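You operate a simulated robot arm through the tools that you are given. There is no shell and no other tool.

Carry out the task below with a simulated robot arm. There is one attempt and no reset: what you move stays moved.

Task
Slide both label holders under the piles they name and tighten their knobs.
Fine: a holder slides once its blue knob is turned loose.

The check looks at the end state, three seconds after you hand in, the way a careful person would. Anything else that was tipped, shoved, dropped, spilled or broken makes it a failure.

Robot
A 7-joint arm with a two-finger parallel gripper, hanging from a carriage that runs on a gantry, over the field with the corners [1.121, 0.529], [-0.037, -0.017], [0.944, -2.097], [2.102, -1.551] (x, y) and turns from -6.004 to 6.004 rad about z. Base frame: it is fixed where the carriage stands at the start and does not move with it; the origin is on the floor, on the carriage's upright axis, x ahead of it, y to its left, z up. Lengths are in m, angles in rad, forces in N, time in s.
With the tool pointing down near the work surface it reaches from about 0.7 to 0.78 m from the robot's upright axis, wherever it stands. Its first joint turns from -2.496 to 2.496 rad. Places, roughly: black packs [2.5, -1, 1.5]; green packs [2.2, -0.3, 1.4]; grey packs [2.3, -0.6, 1.4]; left blue knob [2, -0.7, 1.4]; left label holder [2, -0.6, 1.4]; right blue knob [2.1, -1, 1.4]; right label holder [2.1, -0.9, 1.4]. Payload 1.57 kg.
Tool frame: the origin (TCP) lies between the finger pads and is the grasp point; the fingertips stand 0.03 m ahead of it; z points along the fingers, y is the line along which they close. The gripper opens to 0.11 m. The fingers are 0.024 m wide and 0.012 m thick; the gripper's body (0.048 by 0.112 m) begins 0.078 m behind the TCP.
Orientation is told as [roll, pitch, yaw] about the base's x, y, z axes, in that order, counted from this pose: with the fingers straight down and closing along the base's y, the tool's x points along the base's -x, its y along +y and its z along -z.

Tools
- The arm moves only by the tool arm_command. Its argument "rows" is a list of rows, each a list of 3 entries, a list of its own where there are three numbers: the shift along the tool's x, y, z in m, then the turn, a rotation vector about the tool's x, y, z in rad, then the opening, from 0 (shut) to 1 (fully open). In form: [[[tx, ty, tz], [rx, ry, rz], hand], ...]. A call has 1 to 20 rows; each row is the pose to reach, as a shift and turn from the pose commanded when the call began, along the tool's axes at that moment. Rows are played at 5 a second. More than 0.05 m and 0.15 rad between two rows, or a gripper value outside its range, and nothing of the call is played. Where a pose cannot be reached the arm comes as near as it can. A force on the tool above 40 N (or 10 N above the force at the start of the call, whichever is more), or a blocked arm, ends the call early, and 0.2 s more pass. The fingers move at their own pace (about 0.045 m/s each) and stop on an object; they squeeze with about 36 N. The grip force told is the motor's: it shows also when the fingers shut on nothing. Time passes only in rows, and 0.2 s behind the last, so rows that repeat a pose let the fingers close. It gives the time, the measured TCP pose, the force on the tool (base axes), the opening and the grip force at its end, in the units of the frame above (readings bear some noise), with the torque about the TCP (base axes, N m) and any sound that the robot's microphone picked up.
- Cameras (640 x 400 px; columns grow to the right, rows downward): "scene" is now at [0.295, -0.0042, 1.8266]; the picture's right is [-0.05, -1.00, 0.00], its down [-0.79, 0.04, -0.61] and it looks along [0.61, -0.03, -0.79] (base axes); focal length 250 px, centre (320, 200). "wrist" rides on the gripper at [0.07, 0.016, -0.141] in the tool frame; the picture's right is [-0.23, 0.97, 0.00], its down [-0.86, -0.20, -0.48] and it looks along [-0.47, -0.11, 0.88] (tool axes); focal length 222 px, centre (320, 200). There is no depth. A picture from a camera that has moved, and an enlarged one, comes with that camera's place and axes in the base frame and with its lens.
- grab_frame(camera): a new picture of that camera. It takes no simulated time.
- raise_lower(by): slides the trunk up (or, below 0, down) by that many m; the arm and the scene camera ride with it, the base frame stays. It gives what a move gives, with no picture.
- roll_base(legs): drives the robot by 1 to 6 legs, each [ahead, left, turn to the left] in m, m and rad, along the robot's own axes; the way and the turn of a leg run together, so that a leg with both is an arc; at most 1.5 m and 3.142 rad a leg. The arm and the cameras ride along, it lands a little off, and it stops where it bumps. It keeps to its track: a leg is cut to what the track allows. It gives what a move gives.
- aim_head(pan, tilt): turns the head with the scene camera to pan (to the left, within 2.705 rad either way) and tilt (down, from -0.506 to 1.204), counted from straight ahead of the robot. It gives what a move gives.
- inspect(camera, box): a new picture of the part [left, top, right, bottom] of that camera's present view, enlarged. It takes no simulated time.
- hand_in(): hands the job in; it is judged then, once.

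Places have to be worked out from the pictures, the camera data and where the tool is seen. Open the gripper and draw the arm clear of the work before you hand the job in, unless the task says otherwise.

The tools are called after ">>>" by a JSON object that holds its "method" and its "body". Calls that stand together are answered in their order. arm_command: Moves the arm, as the interface text tells. Its arguments: {"type":"object","properties":{"rows":{"type":"array","items":{"type":"array"}}},"required":["rows"]} The other tools are called the same way: raise_lower (by) moves the trunk up or down; roll_base (legs) drives the base; aim_head (pan, tilt) turns the head that bears the scene camera; grab_frame (camera) takes a picture; inspect (camera, box) takes an enlarged picture of a part of a camera's view; hand_in () hands the job in.

At the start:

```text
t: 0.0
tcp_pos: [0.7795, 0.1172, 1.3192]
tool_rot: [-0.001, 0.0, -0.001]
wrist_force: [-0.1, 0.9, 0.0]
ft_torque: [-0.03, -0.01, 0.02]
gripper_width: 0.1104
gripper_force: 0.1
trunk travel left (down, up): [-0.5, 0.095]
robot x, y, heading: [0.0012, 0.0002, -0.001]
head pan, tilt (commanded): [-0.051, 0.913]
```

scene: 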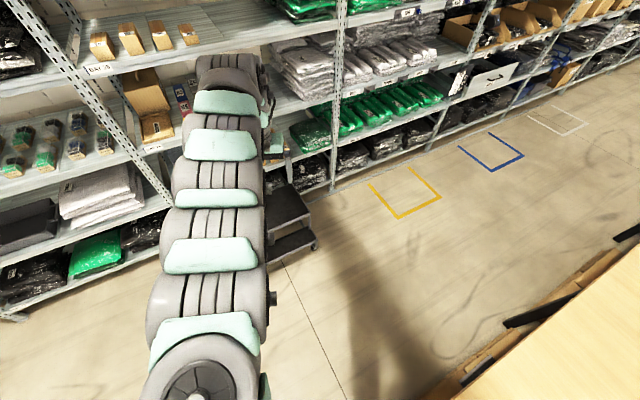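
wrist: 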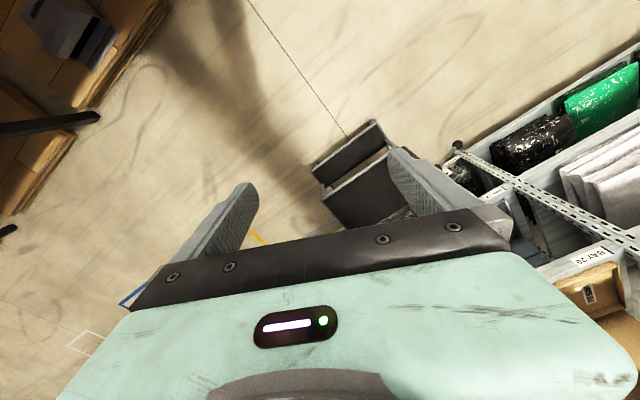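

The piles and holders should be around x≈2.1, y≈-0.8, z≈1.4, out of the present view. I turn the head that way to look at them.

>>> {"method": "aim_head", "body": {"pan": -0.42, "tilt": 0.25}}

```text
t: 1.0
tcp_pos: [0.7768, 0.1192, 1.3191]
tool_rot: [0.001, -0.001, 0.0]
wrist_force: [0.4, -0.4, -0.6]
ft_torque: [-0.02, 0.01, 0.0]
gripper_width: 0.1098
gripper_force: 0.0
trunk travel left (down, up): [-0.5, 0.095]
robot x, y, heading: [0.001, -0.0002, -0.0]
head pan, tilt (commanded): [-0.421, 0.25]
```

The head is turned; I take a picture and an enlarged one of the middle.

>>> {"method": "grab_frame", "body": {"camera": "scene"}}

>>> {"method": "inspect", "body": {"camera": "scene", "box": [220, 120, 420, 245]}}

```text
taken
camera scene: at [0.3056, -0.0385, 1.8845], right [-0.41, -0.91, 0.0], down [-0.23, 0.1, -0.97], along [0.88, -0.4, -0.25], focal length 250 px, centre (320, 200)
```

scene: 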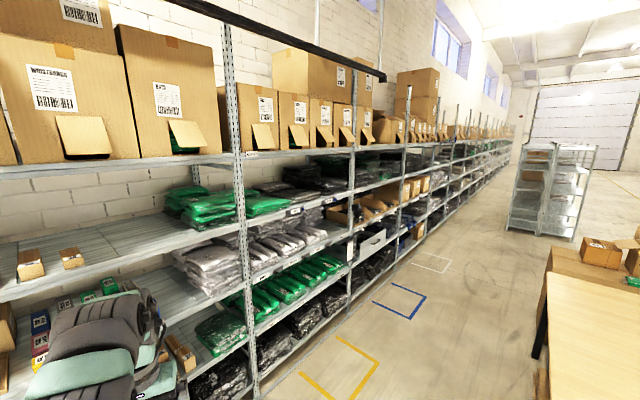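

```text
3.20 times, centred on (320, 182) of scene
camera zoom: at [0.3056, -0.0385, 1.8845], right [-0.41, -0.91, 0.0], down [-0.23, 0.1, -0.97], along [0.88, -0.4, -0.25], focal length 800 px, centre (320, 256)
```

zoom: 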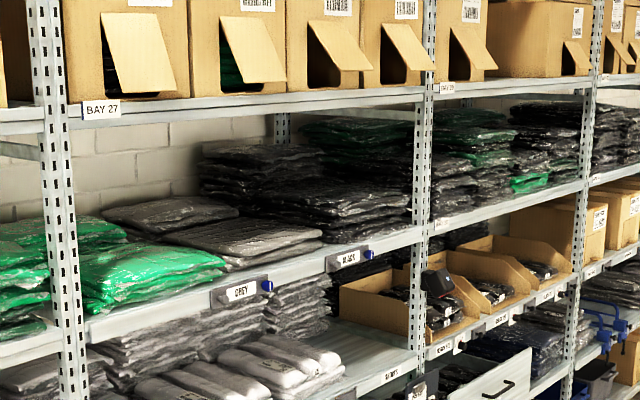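

I can see one bay with GREY and BLACK label holders, blue knobs at their right ends, and green, grey and black piles above. The shelf front runs along about (0.43,-0.90), so I turn left 0.44 rad to face it, then move ahead and right to stand before the bay at a safe distance.

>>> {"method": "roll_base", "body": {"legs": [[0, 0, 0.441], [0.4, 0, 0], [0, -1.45, 0]]}}

>>> {"method": "aim_head", "body": {"pan": 0.0, "tilt": 0.35}}

>>> {"method": "grab_frame", "body": {"camera": "scene"}}

>>> {"method": "grab_frame", "body": {"camera": "wrist"}}

```text
t: 11.7
tcp_pos: [1.6456, -0.6995, 1.3197]
tool_rot: [0.0, 0.002, 0.463]
wrist_force: [0.1, 0.2, -0.3]
ft_torque: [0.0, 0.03, -0.01]
gripper_width: 0.1102
gripper_force: 0.1
trunk travel left (down, up): [-0.5, 0.095]
robot x, y, heading: [1.0036, -1.1536, 0.463]
head pan, tilt (commanded): [-0.421, 0.25]
```

```text
t: 12.6
tcp_pos: [1.6456, -0.699, 1.3199]
tool_rot: [0.0, 0.0, 0.461]
wrist_force: [0.1, -0.5, 0.1]
ft_torque: [0.03, -0.03, -0.01]
gripper_width: 0.1103
gripper_force: 0.2
trunk travel left (down, up): [-0.5, 0.095]
robot x, y, heading: [1.0007, -1.1547, 0.458]
head pan, tilt (commanded): [0.0, 0.351]
```

```text
taken
camera scene: at [1.282, -1.0122, 1.8751], right [0.45, -0.9, 0.0], down [-0.31, -0.15, -0.94], along [0.84, 0.42, -0.34], focal length 250 px, centre (320, 200)
```

scene: 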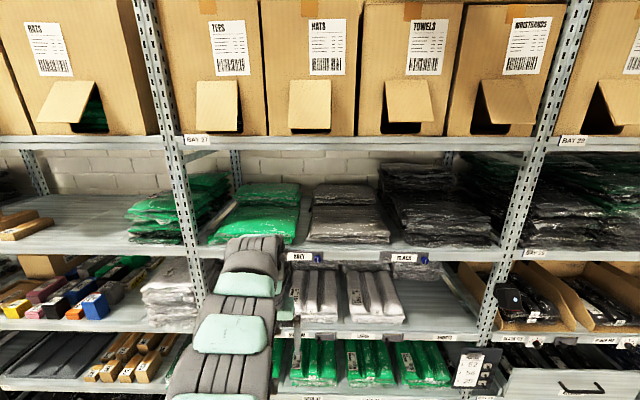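

```text
taken
camera wrist: at [1.5755, -0.7154, 1.4614], right [-0.23, 0.97, 0.0], down [0.85, 0.2, 0.48], along [0.47, 0.11, -0.88], focal length 222 px, centre (320, 200)
```

wrist: 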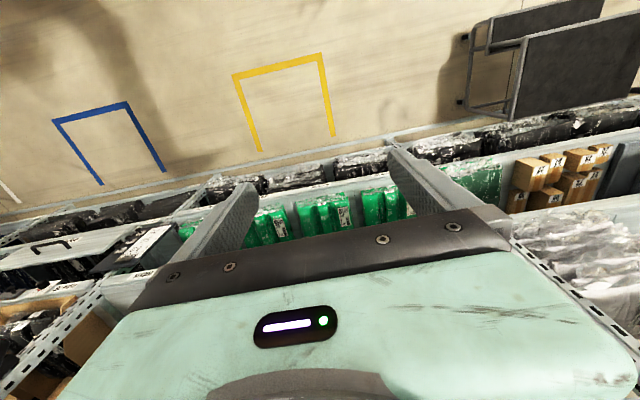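

The scene camera now faces the bay: GREY holder sits partly under the green/grey gap, BLACK under the grey/black gap. I zoom in on holders and knobs.

>>> {"method": "inspect", "body": {"camera": "scene", "box": [270, 225, 350, 275]}}

>>> {"method": "inspect", "body": {"camera": "scene", "box": [370, 225, 450, 275]}}

>>> {"method": "inspect", "body": {"camera": "scene", "box": [180, 140, 540, 365]}}

```text
8.00 times, centred on (310, 250) of scene
camera zoom: at [1.282, -1.0122, 1.8751], right [0.45, -0.9, 0.0], down [-0.31, -0.15, -0.94], along [0.84, 0.42, -0.34], focal length 1999 px, centre (400, -200)
```

zoom: 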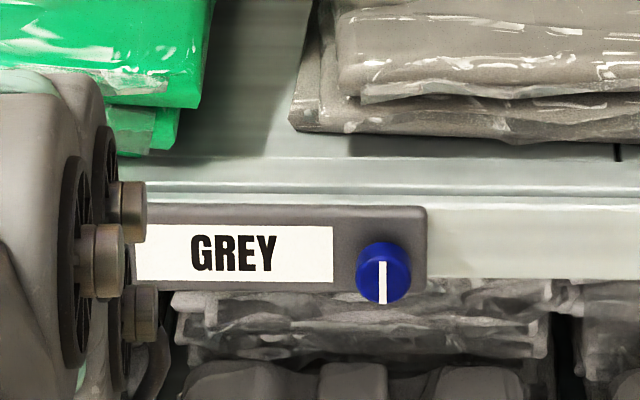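

```text
8.00 times, centred on (410, 250) of scene
camera zoom: at [1.282, -1.0122, 1.8751], right [0.45, -0.9, 0.0], down [-0.31, -0.15, -0.94], along [0.84, 0.42, -0.34], focal length 1999 px, centre (-400, -200)
```

zoom: 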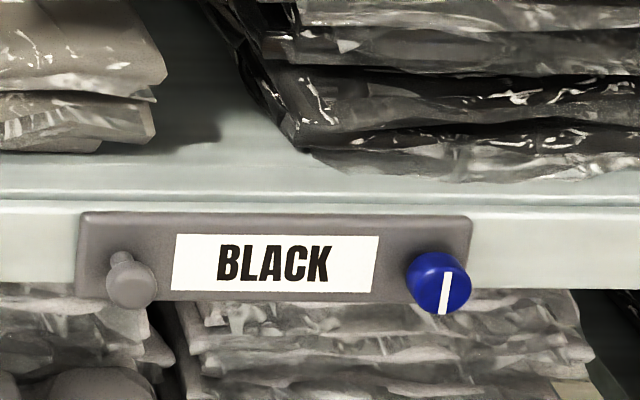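

```text
1.78 times, centred on (360, 252) of scene
camera zoom: at [1.282, -1.0122, 1.8751], right [0.45, -0.9, 0.0], down [-0.31, -0.15, -0.94], along [0.84, 0.42, -0.34], focal length 444 px, centre (249, 107)
```

zoom: 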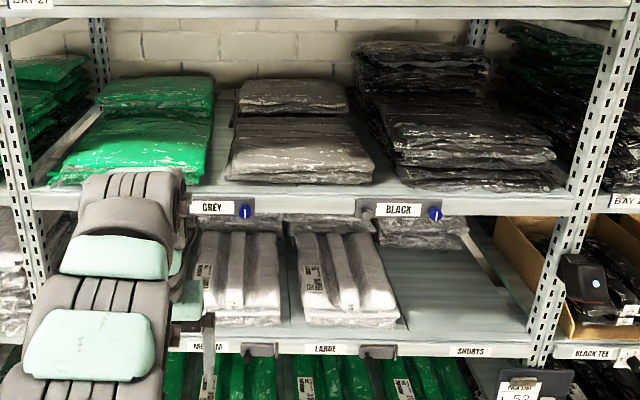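

The knobs are round with a white pointer, facing out of the shelf front at about z≈1.375; each holder also has a grey stud at its left. I pitch the tool from pointing down to pointing at the shelf, in free space about 0.29 m short of the front.

>>> {"method": "arm_command", "body": {"rows": [[[0, 0, 0], [0, -0.13, 0], 0.6], [[0, 0, 0], [0, -0.26, 0], 0.6], [[0, 0, 0], [0, -0.39, 0], 0.6], [[0, 0, 0], [0, -0.52, 0], 0.6], [[0, 0, 0], [0, -0.65, 0], 0.6], [[0, 0, 0], [0, -0.78, 0], 0.6], [[0, 0, 0], [0, -0.91, 0], 0.6], [[0, 0, 0], [0, -1.04, 0], 0.6], [[0, 0, 0], [0, -1.17, 0], 0.6], [[0, 0, 0], [0, -1.3, 0], 0.6], [[0, 0, 0], [0, -1.43, 0], 0.6], [[0, 0, 0], [0, -1.5708, 0], 0.6], [[0, 0, 0], [0, -1.5708, 0], 0.6]]}}

>>> {"method": "grab_frame", "body": {"camera": "scene"}}

>>> {"method": "grab_frame", "body": {"camera": "wrist"}}

```text
t: 15.4
tcp_pos: [1.646, -0.6987, 1.3192]
tool_rot: [0.0, -0.259, 0.462]
wrist_force: [-0.4, 0.0, -0.2]
ft_torque: [0.04, 0.01, 0.02]
gripper_width: 0.0658
gripper_force: 0.1
out of reach, approached as far as the arm can: row 3, 4, 5, 6, 7, 8, 9, 10, 11, 12, 13
trunk travel left (down, up): [-0.5, 0.095]
robot x, y, heading: [0.9999, -1.1551, 0.469]
head pan, tilt (commanded): [0.0, 0.351]
```

```text
taken
camera scene: at [1.282, -1.0121, 1.8751], right [0.45, -0.89, 0.0], down [-0.31, -0.15, -0.94], along [0.84, 0.42, -0.34], focal length 250 px, centre (320, 200)
```

scene: 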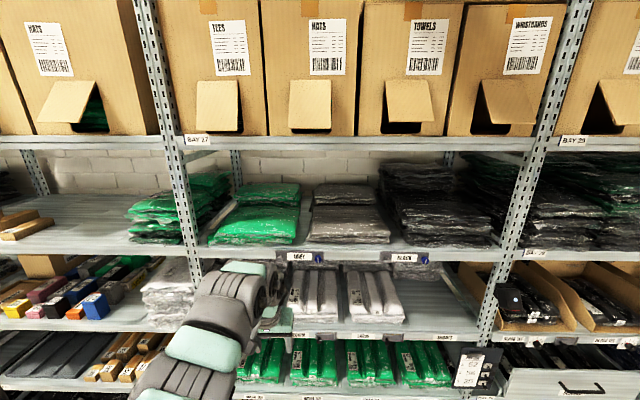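

```text
taken
camera wrist: at [1.5446, -0.7308, 1.4388], right [-0.24, 0.97, 0.06], down [0.72, 0.14, 0.68], along [0.65, 0.2, -0.73], focal length 222 px, centre (320, 200)
```

wrist: 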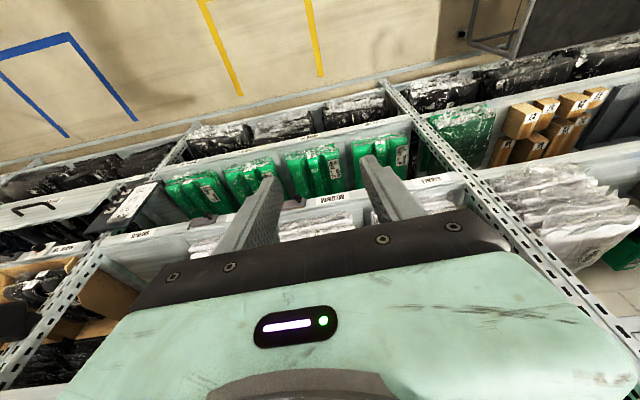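

Turning about the TCP isn't reachable; the wrist has to stay put and the TCP swing forward and up. I back the robot off 0.25 m and square it to the shelf first, for room.

>>> {"method": "roll_base", "body": {"legs": [[-0.25, 0, -0.02]]}}

```text
t: 17.2
tcp_pos: [1.4273, -0.8181, 1.3202]
tool_rot: [0.001, -0.26, 0.449]
wrist_force: [-0.5, 0.2, -0.2]
ft_torque: [0.0, -0.02, -0.03]
gripper_width: 0.066
gripper_force: 0.1
trunk travel left (down, up): [-0.5, 0.095]
robot x, y, heading: [0.781, -1.2637, 0.45]
head pan, tilt (commanded): [0.0, 0.351]
```

I send a null row to learn from which pose the next commands count.

>>> {"method": "arm_command", "body": {"rows": [[[0, 0, 0], [0, 0, 0], 0.6]]}}

```text
t: 17.6
tcp_pos: [1.4268, -0.8169, 1.3191]
tool_rot: [0.0, -0.26, 0.452]
wrist_force: [0.3, -0.9, -0.3]
ft_torque: [0.01, 0.05, -0.01]
gripper_width: 0.066
gripper_force: 0.1
trunk travel left (down, up): [-0.5, 0.095]
robot x, y, heading: [0.7762, -1.2585, 0.449]
head pan, tilt (commanded): [0.0, 0.351]
```

Commands count from the reached pose. Now I swing the tool up to horizontal about a pivot 0.2 m behind the TCP, which ends near n≈1.09, z≈1.51, well short of the shelf.

>>> {"method": "arm_command", "body": {"rows": [[[-0.0261, 0, -0.0017], [0, -0.1311, 0], 0.6], [[-0.0518, 0, -0.0068], [0, -0.2622, 0], 0.6], [[-0.0766, 0, -0.0153], [0, -0.3933, 0], 0.6], [[-0.1001, 0, -0.0269], [0, -0.5244, 0], 0.6], [[-0.1219, 0, -0.0415], [0, -0.6555, 0], 0.6], [[-0.1416, 0, -0.0587], [0, -0.7866, 0], 0.6], [[-0.1588, 0, -0.0785], [0, -0.9177, 0], 0.6], [[-0.1734, 0, -0.1003], [0, -1.0488, 0], 0.6], [[-0.1849, 0, -0.1238], [0, -1.1799, 0], 0.6], [[-0.1933, 0, -0.1486], [0, -1.311, 0], 0.6]]}}

>>> {"method": "grab_frame", "body": {"camera": "scene"}}

>>> {"method": "grab_frame", "body": {"camera": "wrist"}}

```text
t: 19.8
tcp_pos: [1.5597, -0.754, 1.5132]
tool_rot: [3.007, -1.569, -2.557]
wrist_force: [-0.3, 0.7, 0.2]
ft_torque: [0.01, -0.01, 0.0]
gripper_width: 0.0662
gripper_force: 0.1
trunk travel left (down, up): [-0.5, 0.095]
robot x, y, heading: [0.7767, -1.2641, 0.457]
head pan, tilt (commanded): [0.0, 0.351]
```

```text
taken
camera scene: at [1.0594, -1.1258, 1.8751], right [0.43, -0.9, 0.0], down [-0.31, -0.15, -0.94], along [0.85, 0.41, -0.34], focal length 250 px, centre (320, 200)
```

scene: 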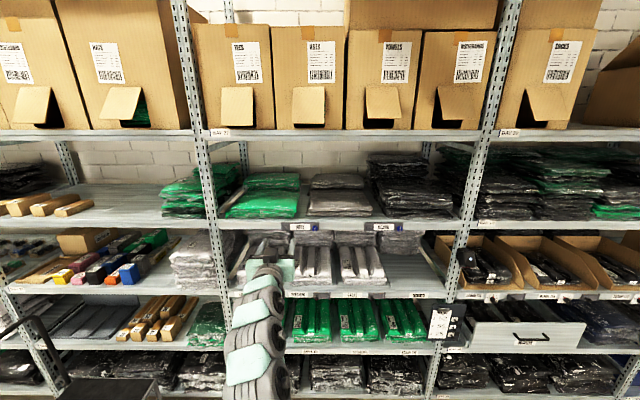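

```text
taken
camera wrist: at [1.4245, -0.8011, 1.4433], right [-0.42, 0.88, 0.23], down [-0.35, -0.39, 0.85], along [0.84, 0.28, 0.47], focal length 222 px, centre (320, 200)
```

wrist: 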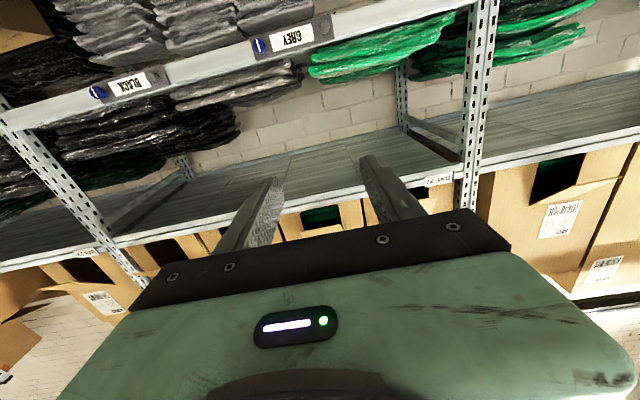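

The tool now points at the shelf, and the wrist camera sees both knobs (upside down). I zoom the scene camera from this second standpoint to triangulate the knobs and piles.

>>> {"method": "inspect", "body": {"camera": "scene", "box": [280, 205, 360, 255]}}

>>> {"method": "inspect", "body": {"camera": "scene", "box": [350, 205, 430, 255]}}

>>> {"method": "inspect", "body": {"camera": "wrist", "box": [80, 10, 336, 170]}}

```text
8.00 times, centred on (320, 230) of scene
camera zoom: at [1.0594, -1.1258, 1.8751], right [0.43, -0.9, 0.0], down [-0.31, -0.15, -0.94], along [0.85, 0.41, -0.34], focal length 1999 px, centre (320, -40)
```

zoom: 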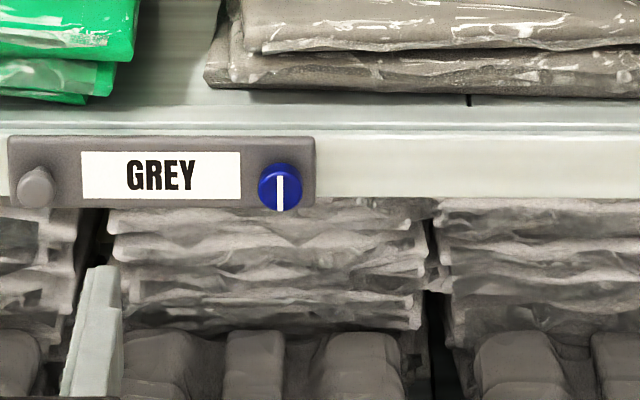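

```text
8.00 times, centred on (390, 230) of scene
camera zoom: at [1.0594, -1.1258, 1.8751], right [0.43, -0.9, 0.0], down [-0.31, -0.15, -0.94], along [0.85, 0.41, -0.34], focal length 1999 px, centre (-240, -40)
```

zoom: 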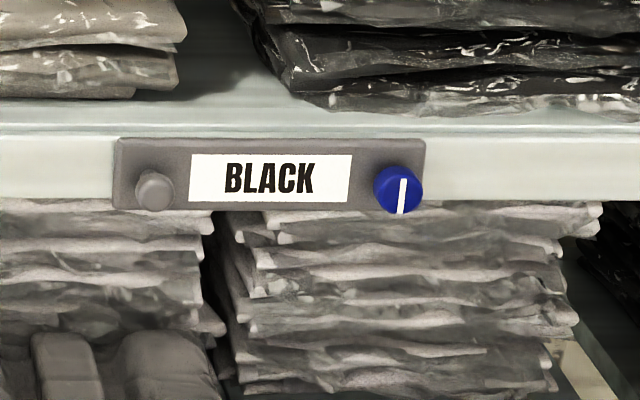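

```text
2.50 times, centred on (208, 90) of wrist
camera zoom: at [1.4245, -0.8011, 1.4433], right [-0.42, 0.88, 0.23], down [-0.35, -0.39, 0.85], along [0.84, 0.28, 0.47], focal length 555 px, centre (600, 475)
```

zoom: 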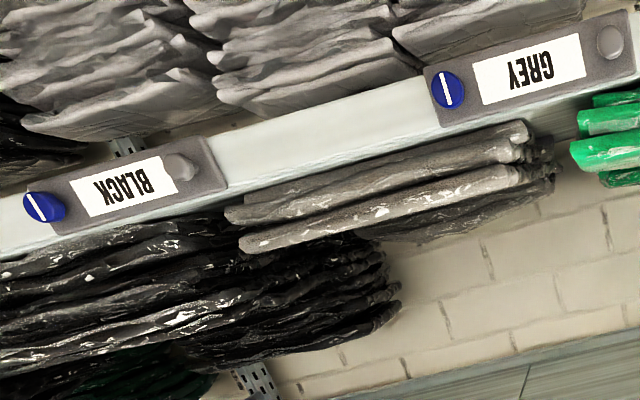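

Triangulating: GREY knob face ≈ (1.976, -0.658, 1.357), BLACK knob face ≈ (2.15, -1.01, 1.354). Before driving over, I test in free space how far the arm can extend forward and sideways in this horizontal pose.

>>> {"method": "arm_command", "body": {"rows": [[[0, 0, 0.04], [0, 0, 0], 0.6], [[0, 0, 0.08], [0, 0, 0], 0.6], [[0, 0, 0.12], [0, 0, 0], 0.6], [[0, 0, 0.08], [0, 0, 0], 0.6], [[0, -0.04, 0.05], [0, 0, 0], 0.6], [[0, -0.08, 0.05], [0, 0, 0], 0.6], [[0, -0.12, 0.05], [0, 0, 0], 0.6], [[0, -0.16, 0.05], [0, 0, 0], 0.6], [[0, -0.2, 0.05], [0, 0, 0], 0.6]]}}

```text
t: 21.8
tcp_pos: [1.6894, -0.9086, 1.5142]
tool_rot: [-3.038, -1.57, -2.793]
wrist_force: [-0.4, -0.4, 0.6]
ft_torque: [0.01, 0.04, 0.0]
gripper_width: 0.0663
gripper_force: 0.0
trunk travel left (down, up): [-0.5, 0.095]
robot x, y, heading: [0.7756, -1.2596, 0.452]
head pan, tilt (commanded): [0.0, 0.351]
```

All reachable. I also test the roll about the tool axis, needed for turning knobs: first counter-clockwise (negative) and back.

>>> {"method": "arm_command", "body": {"rows": [[[0, 0, 0], [0, 0, -0.15], 0.6], [[0, 0, 0], [0, 0, -0.3], 0.6], [[0, 0, 0], [0, 0, -0.45], 0.6], [[0, 0, 0], [0, 0, -0.6], 0.6], [[0, 0, 0], [0, 0, -0.75], 0.6], [[0, 0, 0], [0, 0, -0.9], 0.6], [[0, 0, 0], [0, 0, -1.05], 0.6], [[0, 0, 0], [0, 0, -1.2], 0.6], [[0, 0, 0], [0, 0, -1.35], 0.6], [[0, 0, 0], [0, 0, -1.5], 0.6], [[0, 0, 0], [0, 0, -1.65], 0.6], [[0, 0, 0], [0, 0, -1.8], 0.6]]}}

>>> {"method": "grab_frame", "body": {"camera": "wrist"}}

>>> {"method": "grab_frame", "body": {"camera": "scene"}}

```text
t: 24.4
tcp_pos: [1.6928, -0.9121, 1.5127]
tool_rot: [-1.57, 0.232, 2.02]
wrist_force: [-0.4, -0.3, -0.5]
ft_torque: [0.01, 0.0, -0.06]
gripper_width: 0.066
gripper_force: 0.1
trunk travel left (down, up): [-0.5, 0.095]
robot x, y, heading: [0.7786, -1.2632, 0.45]
head pan, tilt (commanded): [0.0, 0.351]
```

```text
taken
camera wrist: at [1.5962, -1.0375, 1.5135], right [0.0, 0.0, -1.0], down [-0.81, 0.58, 0.0], along [0.58, 0.81, 0.0], focal length 222 px, centre (320, 200)
```

wrist: 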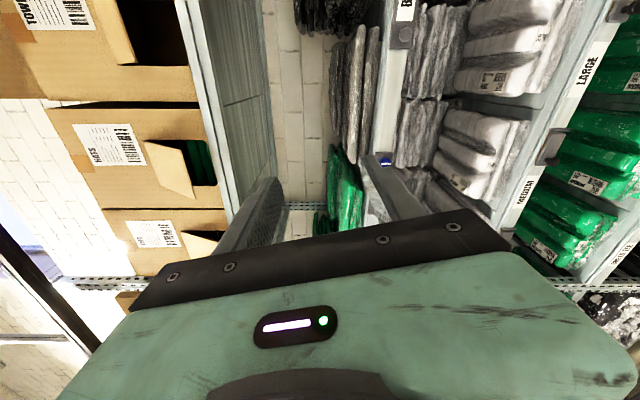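

```text
taken
camera scene: at [1.0595, -1.1258, 1.8751], right [0.43, -0.9, 0.0], down [-0.31, -0.15, -0.94], along [0.85, 0.41, -0.34], focal length 250 px, centre (320, 200)
```

scene: 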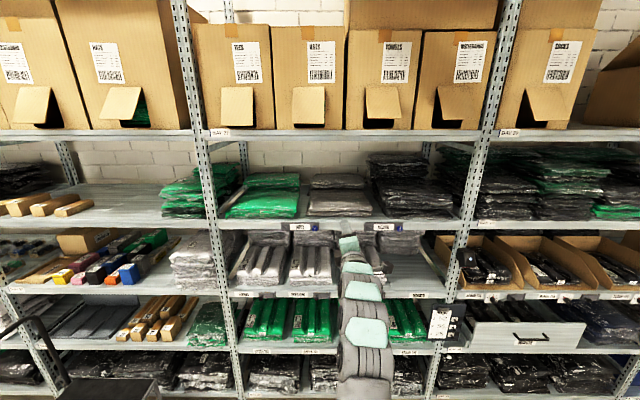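

Reached -1.8 rad freely. Back to level and on to the positive side.

>>> {"method": "arm_command", "body": {"rows": [[[0, 0, 0], [0, 0, 0.15], 0.6], [[0, 0, 0], [0, 0, 0.3], 0.6], [[0, 0, 0], [0, 0, 0.45], 0.6], [[0, 0, 0], [0, 0, 0.6], 0.6], [[0, 0, 0], [0, 0, 0.75], 0.6], [[0, 0, 0], [0, 0, 0.9], 0.6], [[0, 0, 0], [0, 0, 1.05], 0.6], [[0, 0, 0], [0, 0, 1.2], 0.6], [[0, 0, 0], [0, 0, 1.35], 0.6], [[0, 0, 0], [0, 0, 1.5], 0.6], [[0, 0, 0], [0, 0, 1.65], 0.6], [[0, 0, 0], [0, 0, 1.8], 0.6], [[0, 0, 0], [0, 0, 1.95], 0.6], [[0, 0, 0], [0, 0, 2.1], 0.6], [[0, 0, 0], [0, 0, 2.25], 0.6], [[0, 0, 0], [0, 0, 2.4], 0.6], [[0, 0, 0], [0, 0, 2.55], 0.6], [[0, 0, 0], [0, 0, 2.7], 0.6], [[0, 0, 0], [0, 0, 2.85], 0.6], [[0, 0, 0], [0, 0, 3.0], 0.6]]}}

```text
t: 28.6
tcp_pos: [1.6922, -0.9108, 1.5133]
tool_rot: [1.571, -0.369, -1.122]
wrist_force: [-1.2, 0.1, -0.1]
ft_torque: [-0.02, -0.01, 0.0]
gripper_width: 0.0659
gripper_force: 0.0
trunk travel left (down, up): [-0.5, 0.095]
robot x, y, heading: [0.7778, -1.2602, 0.45]
head pan, tilt (commanded): [0.0, 0.351]
```

Positive side reaches at least +1.2. I roll back to level (0).

>>> {"method": "arm_command", "body": {"rows": [[[0, 0, 0], [0, 0, -0.15], 0.6], [[0, 0, 0], [0, 0, -0.3], 0.6], [[0, 0, 0], [0, 0, -0.45], 0.6], [[0, 0, 0], [0, 0, -0.6], 0.6], [[0, 0, 0], [0, 0, -0.75], 0.6], [[0, 0, 0], [0, 0, -0.9], 0.6], [[0, 0, 0], [0, 0, -1.05], 0.6], [[0, 0, 0], [0, 0, -1.2], 0.6]]}}

>>> {"method": "raise_lower", "body": {"by": -0.158}}

```text
t: 30.4
tcp_pos: [1.6918, -0.911, 1.5139]
tool_rot: [-1.697, -1.566, 2.147]
wrist_force: [0.6, 0.1, -0.1]
ft_torque: [-0.03, -0.02, 0.02]
gripper_width: 0.0657
gripper_force: 0.1
trunk travel left (down, up): [-0.5, 0.095]
robot x, y, heading: [0.779, -1.2644, 0.449]
head pan, tilt (commanded): [0.0, 0.351]
```

```text
t: 32.2
tcp_pos: [1.6923, -0.9105, 1.3563]
tool_rot: [3.007, -1.572, -2.557]
wrist_force: [-0.7, 0.8, -1.3]
ft_torque: [-0.02, 0.01, 0.0]
gripper_width: 0.066
gripper_force: 0.0
trunk travel left (down, up): [-0.342, 0.253]
robot x, y, heading: [0.7804, -1.2616, 0.448]
head pan, tilt (commanded): [0.0, 0.351]
```

Now at knob height. I bring the arm to the left/back of its range, then drive right 0.456 and ahead 0.305 to stand in front of the BLACK knob with about 8 cm to spare.

>>> {"method": "arm_command", "body": {"rows": [[[0, 0.04, -0.02], [0, 0, 0], 0.6], [[0, 0.08, -0.05], [0, 0, 0], 0.6], [[0, 0.12, -0.05], [0, 0, 0], 0.6], [[0, 0.17, -0.05], [0, 0, 0], 0.6]]}}

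>>> {"method": "roll_base", "body": {"legs": [[0, -0.456, 0], [0.305, 0, 0]]}}

>>> {"method": "aim_head", "body": {"pan": 0.0, "tilt": 0.5}}

>>> {"method": "grab_frame", "body": {"camera": "scene"}}

>>> {"method": "grab_frame", "body": {"camera": "wrist"}}

```text
t: 33.2
tcp_pos: [1.5747, -0.7808, 1.3533]
tool_rot: [-2.929, -1.57, -2.903]
wrist_force: [0.6, -1.1, 0.0]
ft_torque: [0.0, 0.01, 0.02]
gripper_width: 0.066
gripper_force: 0.0
trunk travel left (down, up): [-0.342, 0.253]
robot x, y, heading: [0.7742, -1.2646, 0.45]
head pan, tilt (commanded): [0.0, 0.351]
```

```text
t: 37.6
tcp_pos: [2.0467, -1.0679, 1.3557]
tool_rot: [2.953, -1.571, -2.511]
wrist_force: [-0.2, 0.5, -0.4]
ft_torque: [0.03, 0.01, 0.0]
gripper_width: 0.066
gripper_force: 0.1
trunk travel left (down, up): [-0.342, 0.253]
robot x, y, heading: [1.248, -1.5427, 0.44]
head pan, tilt (commanded): [0.0, 0.351]
```

```text
t: 38.3
tcp_pos: [2.0451, -1.0659, 1.3541]
tool_rot: [2.98, -1.57, -2.538]
wrist_force: [0.0, -0.5, -0.4]
ft_torque: [-0.01, -0.02, 0.04]
gripper_width: 0.066
gripper_force: 0.1
trunk travel left (down, up): [-0.342, 0.253]
robot x, y, heading: [1.2442, -1.536, 0.444]
head pan, tilt (commanded): [0.0, 0.499]
```

```text
taken
camera scene: at [1.5285, -1.4099, 1.7035], right [0.43, -0.9, 0.0], down [-0.43, -0.2, -0.88], along [0.79, 0.38, -0.48], focal length 250 px, centre (320, 200)
```

scene: 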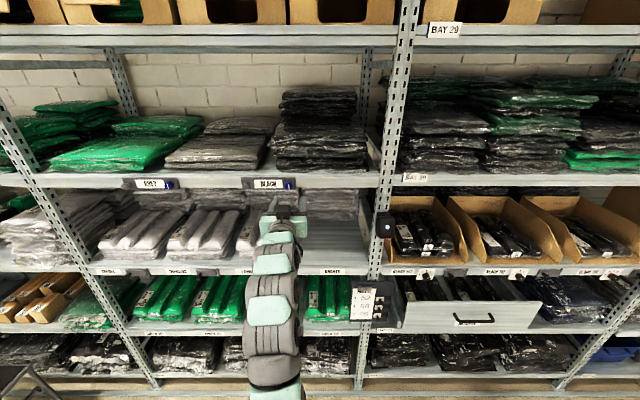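

```text
taken
camera wrist: at [1.9113, -1.1134, 1.2852], right [-0.42, 0.88, 0.23], down [-0.35, -0.39, 0.85], along [0.84, 0.28, 0.47], focal length 222 px, centre (320, 200)
```

wrist: 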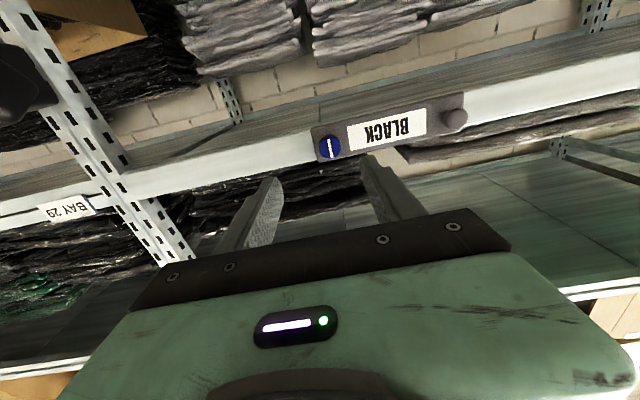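

The gripper stands right before the BLACK knob. I zoom both cameras to refine the knob's place.

>>> {"method": "inspect", "body": {"camera": "wrist", "box": [280, 90, 440, 190]}}

>>> {"method": "inspect", "body": {"camera": "scene", "box": [230, 160, 326, 220]}}

>>> {"method": "inspect", "body": {"camera": "scene", "box": [120, 90, 400, 265]}}

```text
4.00 times, centred on (360, 140) of wrist
camera zoom: at [1.9113, -1.1134, 1.2852], right [-0.42, 0.88, 0.23], down [-0.35, -0.39, 0.85], along [0.84, 0.28, 0.47], focal length 888 px, centre (160, 440)
```

zoom: 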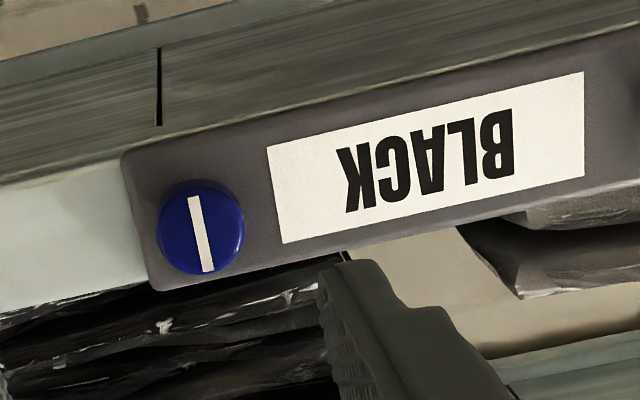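

```text
6.67 times, centred on (278, 190) of scene
camera zoom: at [1.5285, -1.4099, 1.7035], right [0.43, -0.9, 0.0], down [-0.43, -0.2, -0.88], along [0.79, 0.38, -0.48], focal length 1666 px, centre (600, 267)
```

zoom: 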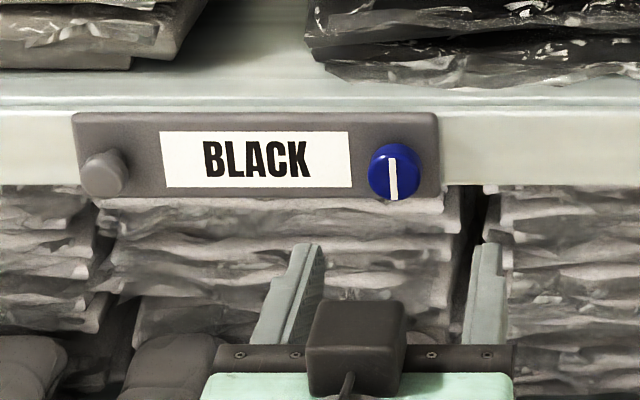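

```text
2.29 times, centred on (260, 178) of scene
camera zoom: at [1.5285, -1.4099, 1.7035], right [0.43, -0.9, 0.0], down [-0.43, -0.2, -0.88], along [0.79, 0.38, -0.48], focal length 571 px, centre (457, 251)
```

zoom: 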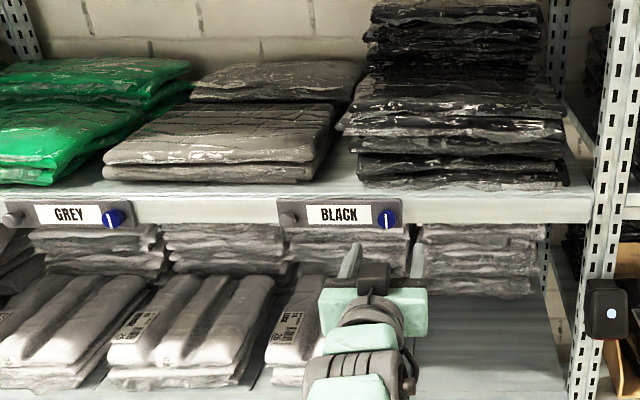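

Refined: knob face is 0.110 m ahead of the TCP, 12 mm left, 1 mm up; knob ≈ 25 mm across, sticking out ≈ 16 mm. I align sideways and move 6 cm forward, then look again.

>>> {"method": "arm_command", "body": {"rows": [[[-0.0006, 0.006, 0.0], [0, 0, 0], 0.6], [[-0.0012, 0.0116, 0.0], [0, 0, 0], 0.6], [[-0.0012, 0.0116, 0.03], [0, 0, 0], 0.6], [[-0.0012, 0.0116, 0.06], [0, 0, 0], 0.6], [[-0.0012, 0.0116, 0.06], [0, 0, 0], 0.6]]}}

>>> {"method": "inspect", "body": {"camera": "wrist", "box": [220, 70, 460, 220]}}

>>> {"method": "inspect", "body": {"camera": "scene", "box": [230, 160, 326, 220]}}

```text
t: 39.5
tcp_pos: [2.0957, -1.0291, 1.3571]
tool_rot: [-2.869, -1.57, -2.972]
wrist_force: [-0.1, 0.4, 0.6]
ft_torque: [-0.06, 0.01, 0.01]
gripper_width: 0.0661
gripper_force: 0.1
trunk travel left (down, up): [-0.342, 0.253]
robot x, y, heading: [1.2483, -1.5402, 0.443]
head pan, tilt (commanded): [0.0, 0.499]
```

```text
2.67 times, centred on (340, 145) of wrist
camera zoom: at [1.9608, -1.076, 1.2875], right [-0.42, 0.88, 0.23], down [-0.35, -0.39, 0.85], along [0.84, 0.28, 0.47], focal length 592 px, centre (267, 347)
```

zoom: 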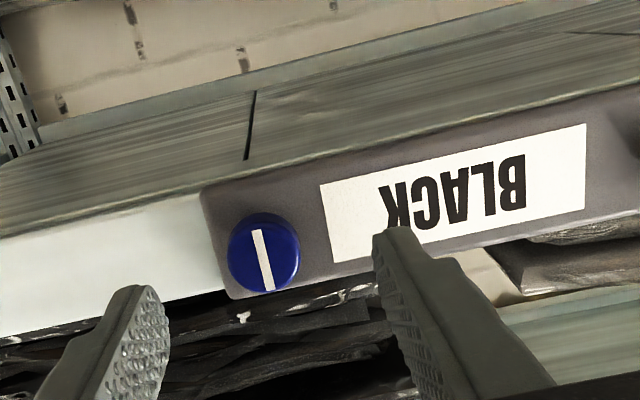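

```text
6.67 times, centred on (278, 190) of scene
camera zoom: at [1.5286, -1.4099, 1.7034], right [0.43, -0.9, 0.0], down [-0.43, -0.2, -0.88], along [0.79, 0.38, -0.48], focal length 1666 px, centre (600, 267)
```

zoom: 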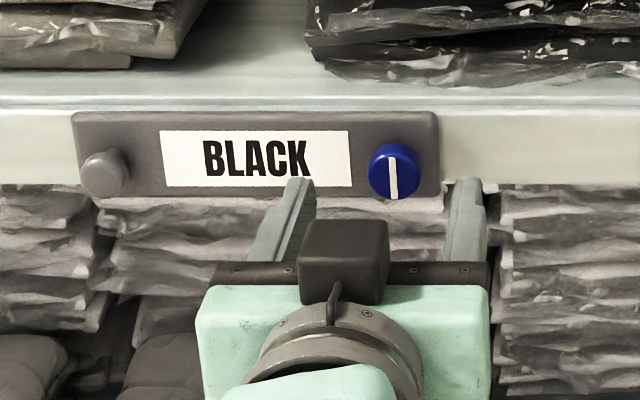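

The fingers straddle the knob well: the face is about 49 mm ahead of the TCP and within 1–2 mm of centre. I move 31 mm further in so the tips sit beside the knob, watching the force.

>>> {"method": "arm_command", "body": {"rows": [[[0.001, -0.0012, 0.01], [0, 0, 0], 0.6], [[0.001, -0.0012, 0.02], [0, 0, 0], 0.6], [[0.001, -0.0012, 0.026], [0, 0, 0], 0.6], [[0.001, -0.0012, 0.031], [0, 0, 0], 0.6], [[0.001, -0.0012, 0.031], [0, 0, 0], 0.6]]}}

>>> {"method": "inspect", "body": {"camera": "wrist", "box": [220, 70, 460, 220]}}

>>> {"method": "inspect", "body": {"camera": "scene", "box": [230, 160, 326, 220]}}

```text
t: 40.7
tcp_pos: [2.1249, -1.0184, 1.3548]
tool_rot: [2.187, -1.569, -1.744]
wrist_force: [0.0, -0.3, -0.2]
ft_torque: [-0.02, -0.03, 0.03]
gripper_width: 0.0661
gripper_force: 0.1
trunk travel left (down, up): [-0.342, 0.253]
robot x, y, heading: [1.2434, -1.5423, 0.441]
head pan, tilt (commanded): [0.0, 0.499]
```

```text
2.67 times, centred on (340, 145) of wrist
camera zoom: at [1.9884, -1.0652, 1.2852], right [-0.42, 0.88, 0.23], down [-0.35, -0.39, 0.85], along [0.84, 0.28, 0.47], focal length 592 px, centre (267, 347)
```

zoom: 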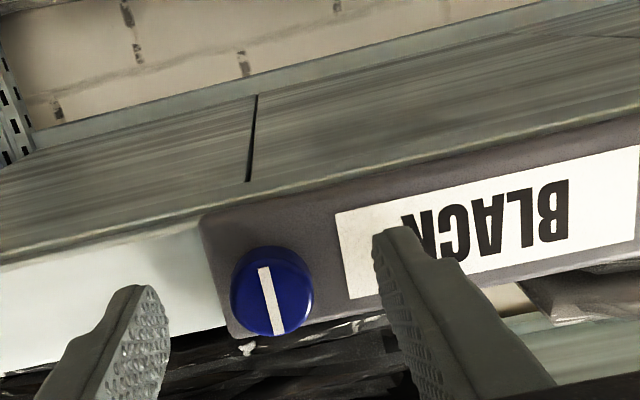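

```text
6.67 times, centred on (278, 190) of scene
camera zoom: at [1.5285, -1.4099, 1.7034], right [0.43, -0.9, 0.0], down [-0.43, -0.2, -0.88], along [0.79, 0.38, -0.48], focal length 1666 px, centre (600, 267)
```

zoom: 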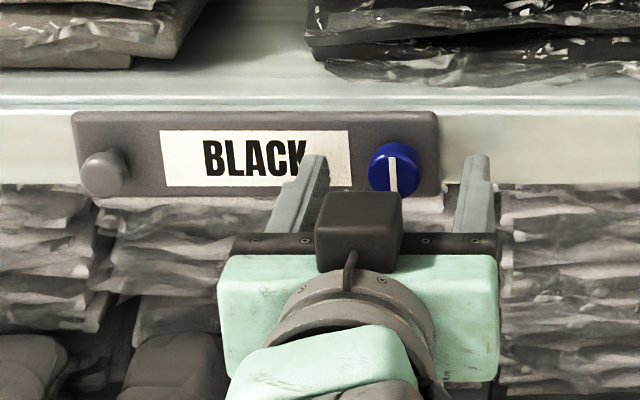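

The tips flank the knob with about 11 mm overlap and no contact. I go 2 mm further and close on the knob.

>>> {"method": "arm_command", "body": {"rows": [[[0, 0, 0.002], [0, 0, 0], 0.6], [[0, 0, 0.002], [0, 0, 0], 0.4], [[0, 0, 0.002], [0, 0, 0], 0.25], [[0, 0, 0.002], [0, 0, 0], 0.0], [[0, 0, 0.002], [0, 0, 0], 0.0], [[0, 0, 0.002], [0, 0, 0], 0.0]]}}

>>> {"method": "inspect", "body": {"camera": "wrist", "box": [220, 70, 460, 220]}}

```text
t: 42.1
tcp_pos: [2.1242, -1.0183, 1.3551]
tool_rot: [2.403, -1.571, -1.957]
wrist_force: [-1.3, 3.3, 0.5]
ft_torque: [0.01, 0.01, -0.07]
gripper_width: 0.0252
gripper_force: 35.2
trunk travel left (down, up): [-0.342, 0.253]
robot x, y, heading: [1.2481, -1.5455, 0.442]
head pan, tilt (commanded): [0.0, 0.499]
```

```text
2.67 times, centred on (340, 145) of wrist
camera zoom: at [1.9901, -1.064, 1.2855], right [-0.42, 0.88, 0.23], down [-0.35, -0.39, 0.85], along [0.84, 0.28, 0.47], focal length 592 px, centre (267, 347)
```

zoom: 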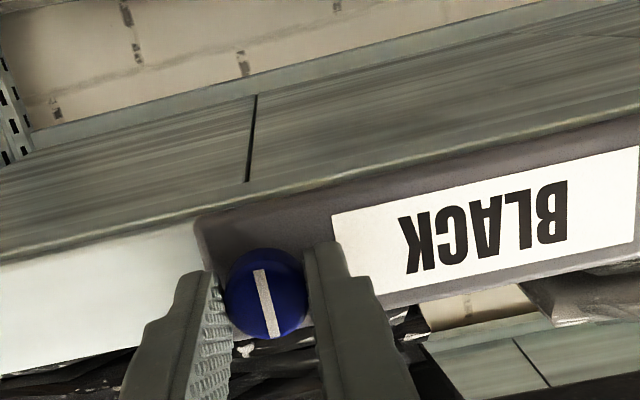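

The knob is held (25 mm, 35 N). I turn it counter-clockwise (negative about the tool axis) by 0.4 rad to feel the torque.

>>> {"method": "arm_command", "body": {"rows": [[[0, 0, 0], [0, 0, -0.1], 0.0], [[0, 0, 0], [0, 0, -0.2], 0.0], [[0, 0, 0], [0, 0, -0.3], 0.0], [[0, 0, 0], [0, 0, -0.4], 0.0]]}}

>>> {"method": "inspect", "body": {"camera": "wrist", "box": [220, 70, 460, 220]}}

```text
t: 43.1
tcp_pos: [2.1259, -1.0184, 1.3556]
tool_rot: [-1.573, -1.168, 2.014]
wrist_force: [-6.2, -1.0, 1.8]
ft_torque: [-0.06, 0.22, -0.26]
gripper_width: 0.0255
gripper_force: 36.7
trunk travel left (down, up): [-0.342, 0.253]
robot x, y, heading: [1.2461, -1.5451, 0.446]
head pan, tilt (commanded): [0.0, 0.499]
```

```text
2.67 times, centred on (340, 145) of wrist
camera zoom: at [2.0029, -1.0909, 1.2847], right [-0.42, 0.89, -0.17], down [-0.5, -0.07, 0.86], along [0.76, 0.45, 0.47], focal length 592 px, centre (267, 347)
```

zoom: 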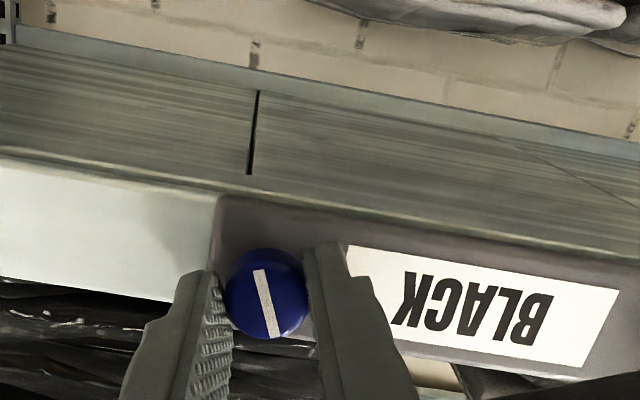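

The knob turns with the gripper. I keep turning counter-clockwise to -1.2 rad in total, easing back 1 mm as the knob pushes outward slightly.

>>> {"method": "arm_command", "body": {"rows": [[[0, 0, -0.0005], [0, 0, -0.12], 0.0], [[0, 0, -0.0005], [0, 0, -0.24], 0.0], [[0, 0, -0.001], [0, 0, -0.36], 0.0], [[0, 0, -0.001], [0, 0, -0.48], 0.0], [[0, 0, -0.001], [0, 0, -0.6], 0.0], [[0, 0, -0.001], [0, 0, -0.7], 0.0], [[0, 0, -0.001], [0, 0, -0.8], 0.0]]}}

>>> {"method": "inspect", "body": {"camera": "wrist", "box": [220, 70, 460, 220]}}

>>> {"method": "inspect", "body": {"camera": "scene", "box": [230, 160, 326, 220]}}

```text
t: 44.7
tcp_pos: [2.126, -1.0185, 1.3555]
tool_rot: [-1.57, -0.369, 2.011]
wrist_force: [4.2, 1.5, 2.0]
ft_torque: [-0.1, 0.23, -0.02]
gripper_width: 0.0253
gripper_force: 37.5
trunk travel left (down, up): [-0.342, 0.253]
robot x, y, heading: [1.2443, -1.5432, 0.442]
head pan, tilt (commanded): [0.0, 0.499]
```

```text
2.67 times, centred on (340, 145) of wrist
camera zoom: at [2.0227, -1.1327, 1.3155], right [-0.24, 0.51, -0.83], down [-0.74, 0.45, 0.49], along [0.62, 0.73, 0.27], focal length 592 px, centre (267, 347)
```

zoom: 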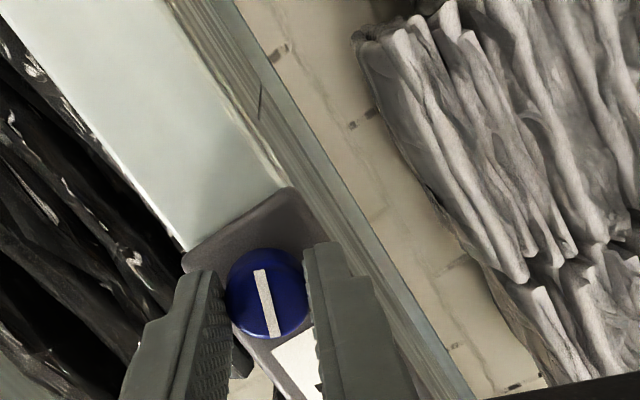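

```text
6.67 times, centred on (278, 190) of scene
camera zoom: at [1.5288, -1.4098, 1.7036], right [0.43, -0.9, 0.0], down [-0.43, -0.2, -0.88], along [0.79, 0.38, -0.48], focal length 1666 px, centre (600, 267)
```

zoom: 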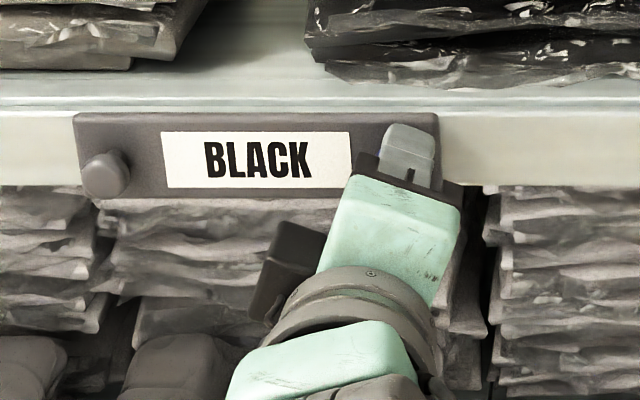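

Turned 1.2 rad with little resistance. I go on to about -1.6 rad, a quarter turn in all, then test whether the holder slides.

>>> {"method": "arm_command", "body": {"rows": [[[0, 0, -0.0003], [0, 0, -0.1], 0.0], [[0, 0, -0.0005], [0, 0, -0.2], 0.0], [[0, 0, -0.0005], [0, 0, -0.3], 0.0], [[0, 0, -0.0005], [0, 0, -0.4], 0.0]]}}

>>> {"method": "grab_frame", "body": {"camera": "wrist"}}

```text
t: 45.7
tcp_pos: [2.127, -1.0186, 1.3558]
tool_rot: [-1.572, 0.032, 2.013]
wrist_force: [11.2, 5.1, 2.1]
ft_torque: [0.28, 0.34, 0.02]
gripper_width: 0.0254
gripper_force: 36.6
trunk travel left (down, up): [-0.342, 0.253]
robot x, y, heading: [1.2466, -1.5414, 0.439]
head pan, tilt (commanded): [0.0, 0.499]
```

```text
taken
camera wrist: at [2.0272, -1.1428, 1.3419], right [-0.08, 0.18, -0.98], down [-0.8, 0.57, 0.17], along [0.59, 0.8, 0.1], focal length 222 px, centre (320, 200)
```

wrist: 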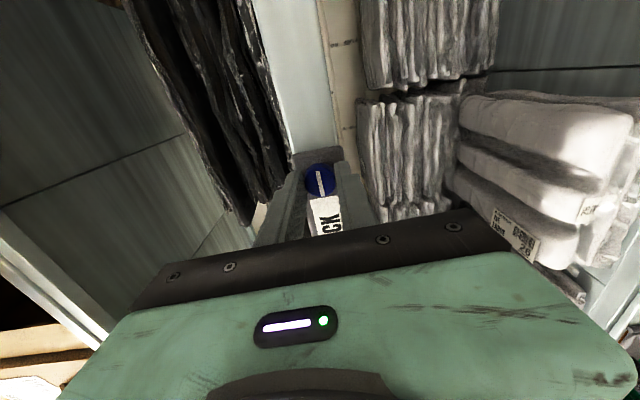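

There is now a resisting torque (~0.4 Nm) and a 12 N axial pull, so the knob is likely at its loose stop. I ease the axial pull and the twist, then try a 6 mm slide to the right (tool x now points right).

>>> {"method": "arm_command", "body": {"rows": [[[0, 0, 0.0012], [0, 0, 0.04], 0.0], [[0, 0, 0.0012], [0, 0, 0.04], 0.0]]}}

>>> {"method": "inspect", "body": {"camera": "wrist", "box": [240, 120, 400, 220]}}

>>> {"method": "arm_command", "body": {"rows": [[[0.002, 0, 0], [0, 0, 0], 0.0], [[0.004, 0, 0], [0, 0, 0], 0.0], [[0.006, 0, 0], [0, 0, 0], 0.0], [[0.006, 0, 0], [0, 0, 0], 0.0]]}}

>>> {"method": "inspect", "body": {"camera": "scene", "box": [230, 160, 326, 220]}}

```text
t: 46.3
tcp_pos: [2.1268, -1.0164, 1.3555]
tool_rot: [-1.575, -0.012, 2.011]
wrist_force: [-4.8, -3.5, 6.5]
ft_torque: [0.0, 0.0, -0.25]
gripper_width: 0.0252
gripper_force: 37.3
trunk travel left (down, up): [-0.342, 0.253]
robot x, y, heading: [1.2461, -1.5445, 0.443]
head pan, tilt (commanded): [0.0, 0.499]
```

```text
4.00 times, centred on (320, 170) of wrist
camera zoom: at [2.027, -1.1422, 1.3386], right [-0.1, 0.22, -0.97], down [-0.8, 0.57, 0.21], along [0.59, 0.8, 0.12], focal length 888 px, centre (320, 320)
```

zoom: 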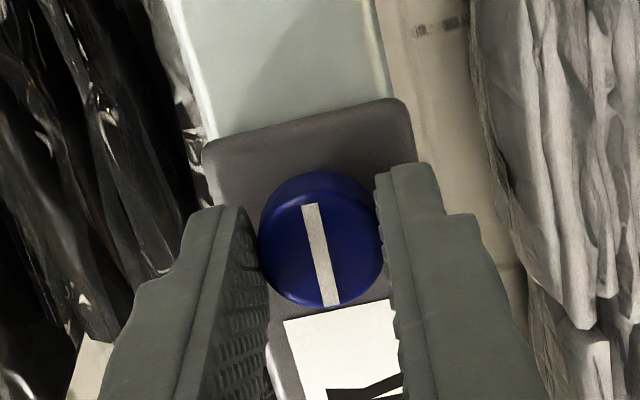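

```text
t: 47.3
tcp_pos: [2.1277, -1.023, 1.3563]
tool_rot: [-1.575, -0.013, 2.014]
wrist_force: [-27.8, -12.1, 17.6]
ft_torque: [0.13, -0.27, 0.67]
gripper_width: 0.0253
gripper_force: 36.5
trunk travel left (down, up): [-0.342, 0.253]
robot x, y, heading: [1.2445, -1.5438, 0.443]
head pan, tilt (commanded): [0.0, 0.499]
```

```text
6.67 times, centred on (278, 190) of scene
camera zoom: at [1.5277, -1.41, 1.7033], right [0.43, -0.9, 0.0], down [-0.43, -0.2, -0.88], along [0.79, 0.38, -0.48], focal length 1666 px, centre (600, 267)
```

zoom: 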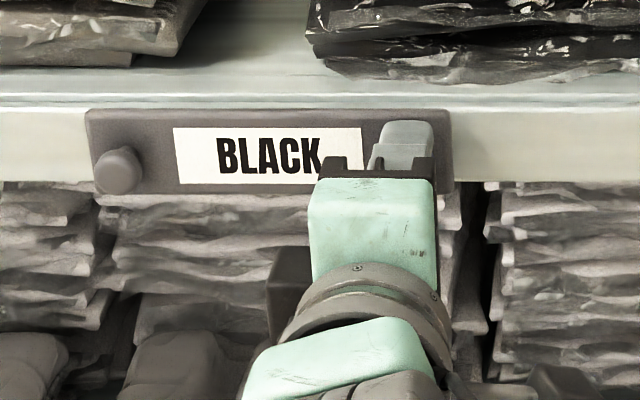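

The holder slid about 7 mm with the knob, so it is loose. The axial push (~30 N) is larger than I like, so I ease back 1 mm and re-read.

>>> {"method": "arm_command", "body": {"rows": [[[0, 0, -0.001], [0, 0, 0], 0.0], [[0, 0, -0.001], [0, 0, 0], 0.0]]}}

>>> {"method": "inspect", "body": {"camera": "wrist", "box": [240, 120, 400, 220]}}

```text
t: 47.9
tcp_pos: [2.1285, -1.0235, 1.3554]
tool_rot: [-1.573, -0.009, 2.011]
wrist_force: [-18.5, -8.2, 18.3]
ft_torque: [0.17, -0.3, 0.3]
gripper_width: 0.0251
gripper_force: 36.9
trunk travel left (down, up): [-0.342, 0.253]
robot x, y, heading: [1.2471, -1.5427, 0.437]
head pan, tilt (commanded): [0.0, 0.499]
```

```text
4.00 times, centred on (320, 170) of wrist
camera zoom: at [2.0298, -1.1479, 1.3388], right [-0.1, 0.22, -0.97], down [-0.8, 0.57, 0.21], along [0.59, 0.8, 0.12], focal length 888 px, centre (320, 320)
```

zoom: 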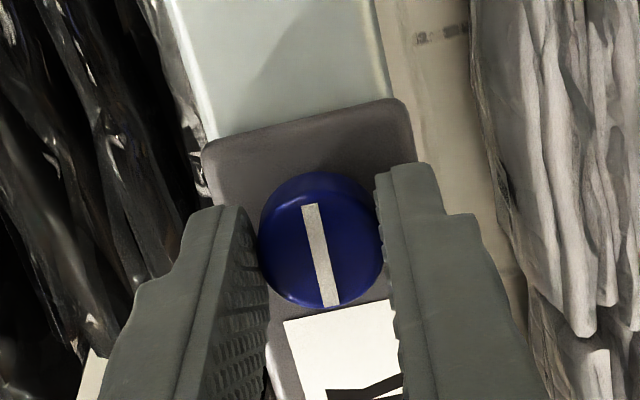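

Axial force dropped to ~20 N with 1 mm; I ease back 2 mm more and up 1.2 mm to centre the grip.

>>> {"method": "arm_command", "body": {"rows": [[[0, -0.0006, -0.001], [0, 0, 0], 0.0], [[0, -0.0012, -0.002], [0, 0, 0], 0.0], [[0, -0.0012, -0.002], [0, 0, 0], 0.0]]}}

```text
t: 48.7
tcp_pos: [2.1286, -1.0254, 1.3551]
tool_rot: [-1.568, -0.011, 2.011]
wrist_force: [16.3, 7.6, 5.8]
ft_torque: [0.18, -0.36, -0.04]
gripper_width: 0.0255
gripper_force: 36.5
trunk travel left (down, up): [-0.342, 0.253]
robot x, y, heading: [1.2506, -1.5407, 0.442]
head pan, tilt (commanded): [0.0, 0.499]
```

Overshot slightly (now +18 N); I return 0.9 mm and slide 2 cm right, checking forces.

>>> {"method": "arm_command", "body": {"rows": [[[0, -0.0003, 0.0009], [0, 0, 0], 0.0], [[0.005, -0.0003, 0.0009], [0, 0, 0], 0.0], [[0.01, -0.0003, 0.0009], [0, 0, 0], 0.0], [[0.015, -0.0003, 0.0009], [0, 0, 0], 0.0], [[0.02, -0.0003, 0.0009], [0, 0, 0], 0.0], [[0.02, -0.0003, 0.0009], [0, 0, 0], 0.0]]}}

>>> {"method": "inspect", "body": {"camera": "scene", "box": [230, 160, 326, 220]}}

```text
t: 50.1
tcp_pos: [2.1377, -1.0421, 1.3558]
tool_rot: [-1.571, -0.01, 2.013]
wrist_force: [23.0, 11.8, -8.3]
ft_torque: [0.05, -0.09, 0.1]
gripper_width: 0.0249
gripper_force: 36.9
trunk travel left (down, up): [-0.342, 0.253]
robot x, y, heading: [1.248, -1.5398, 0.44]
head pan, tilt (commanded): [0.0, 0.499]
```

```text
6.67 times, centred on (278, 190) of scene
camera zoom: at [1.5295, -1.4094, 1.7038], right [0.43, -0.9, 0.0], down [-0.43, -0.2, -0.88], along [0.79, 0.38, -0.48], focal length 1666 px, centre (600, 267)
```

zoom: 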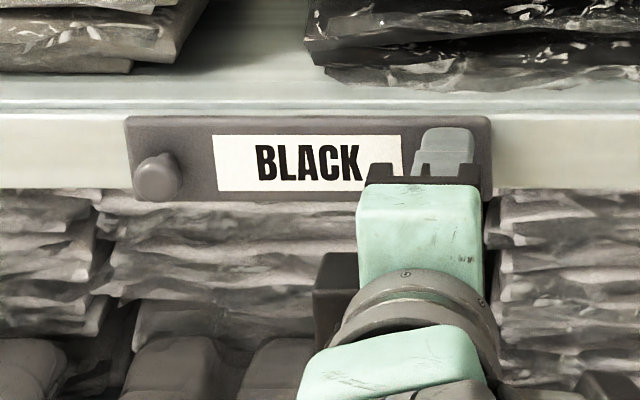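

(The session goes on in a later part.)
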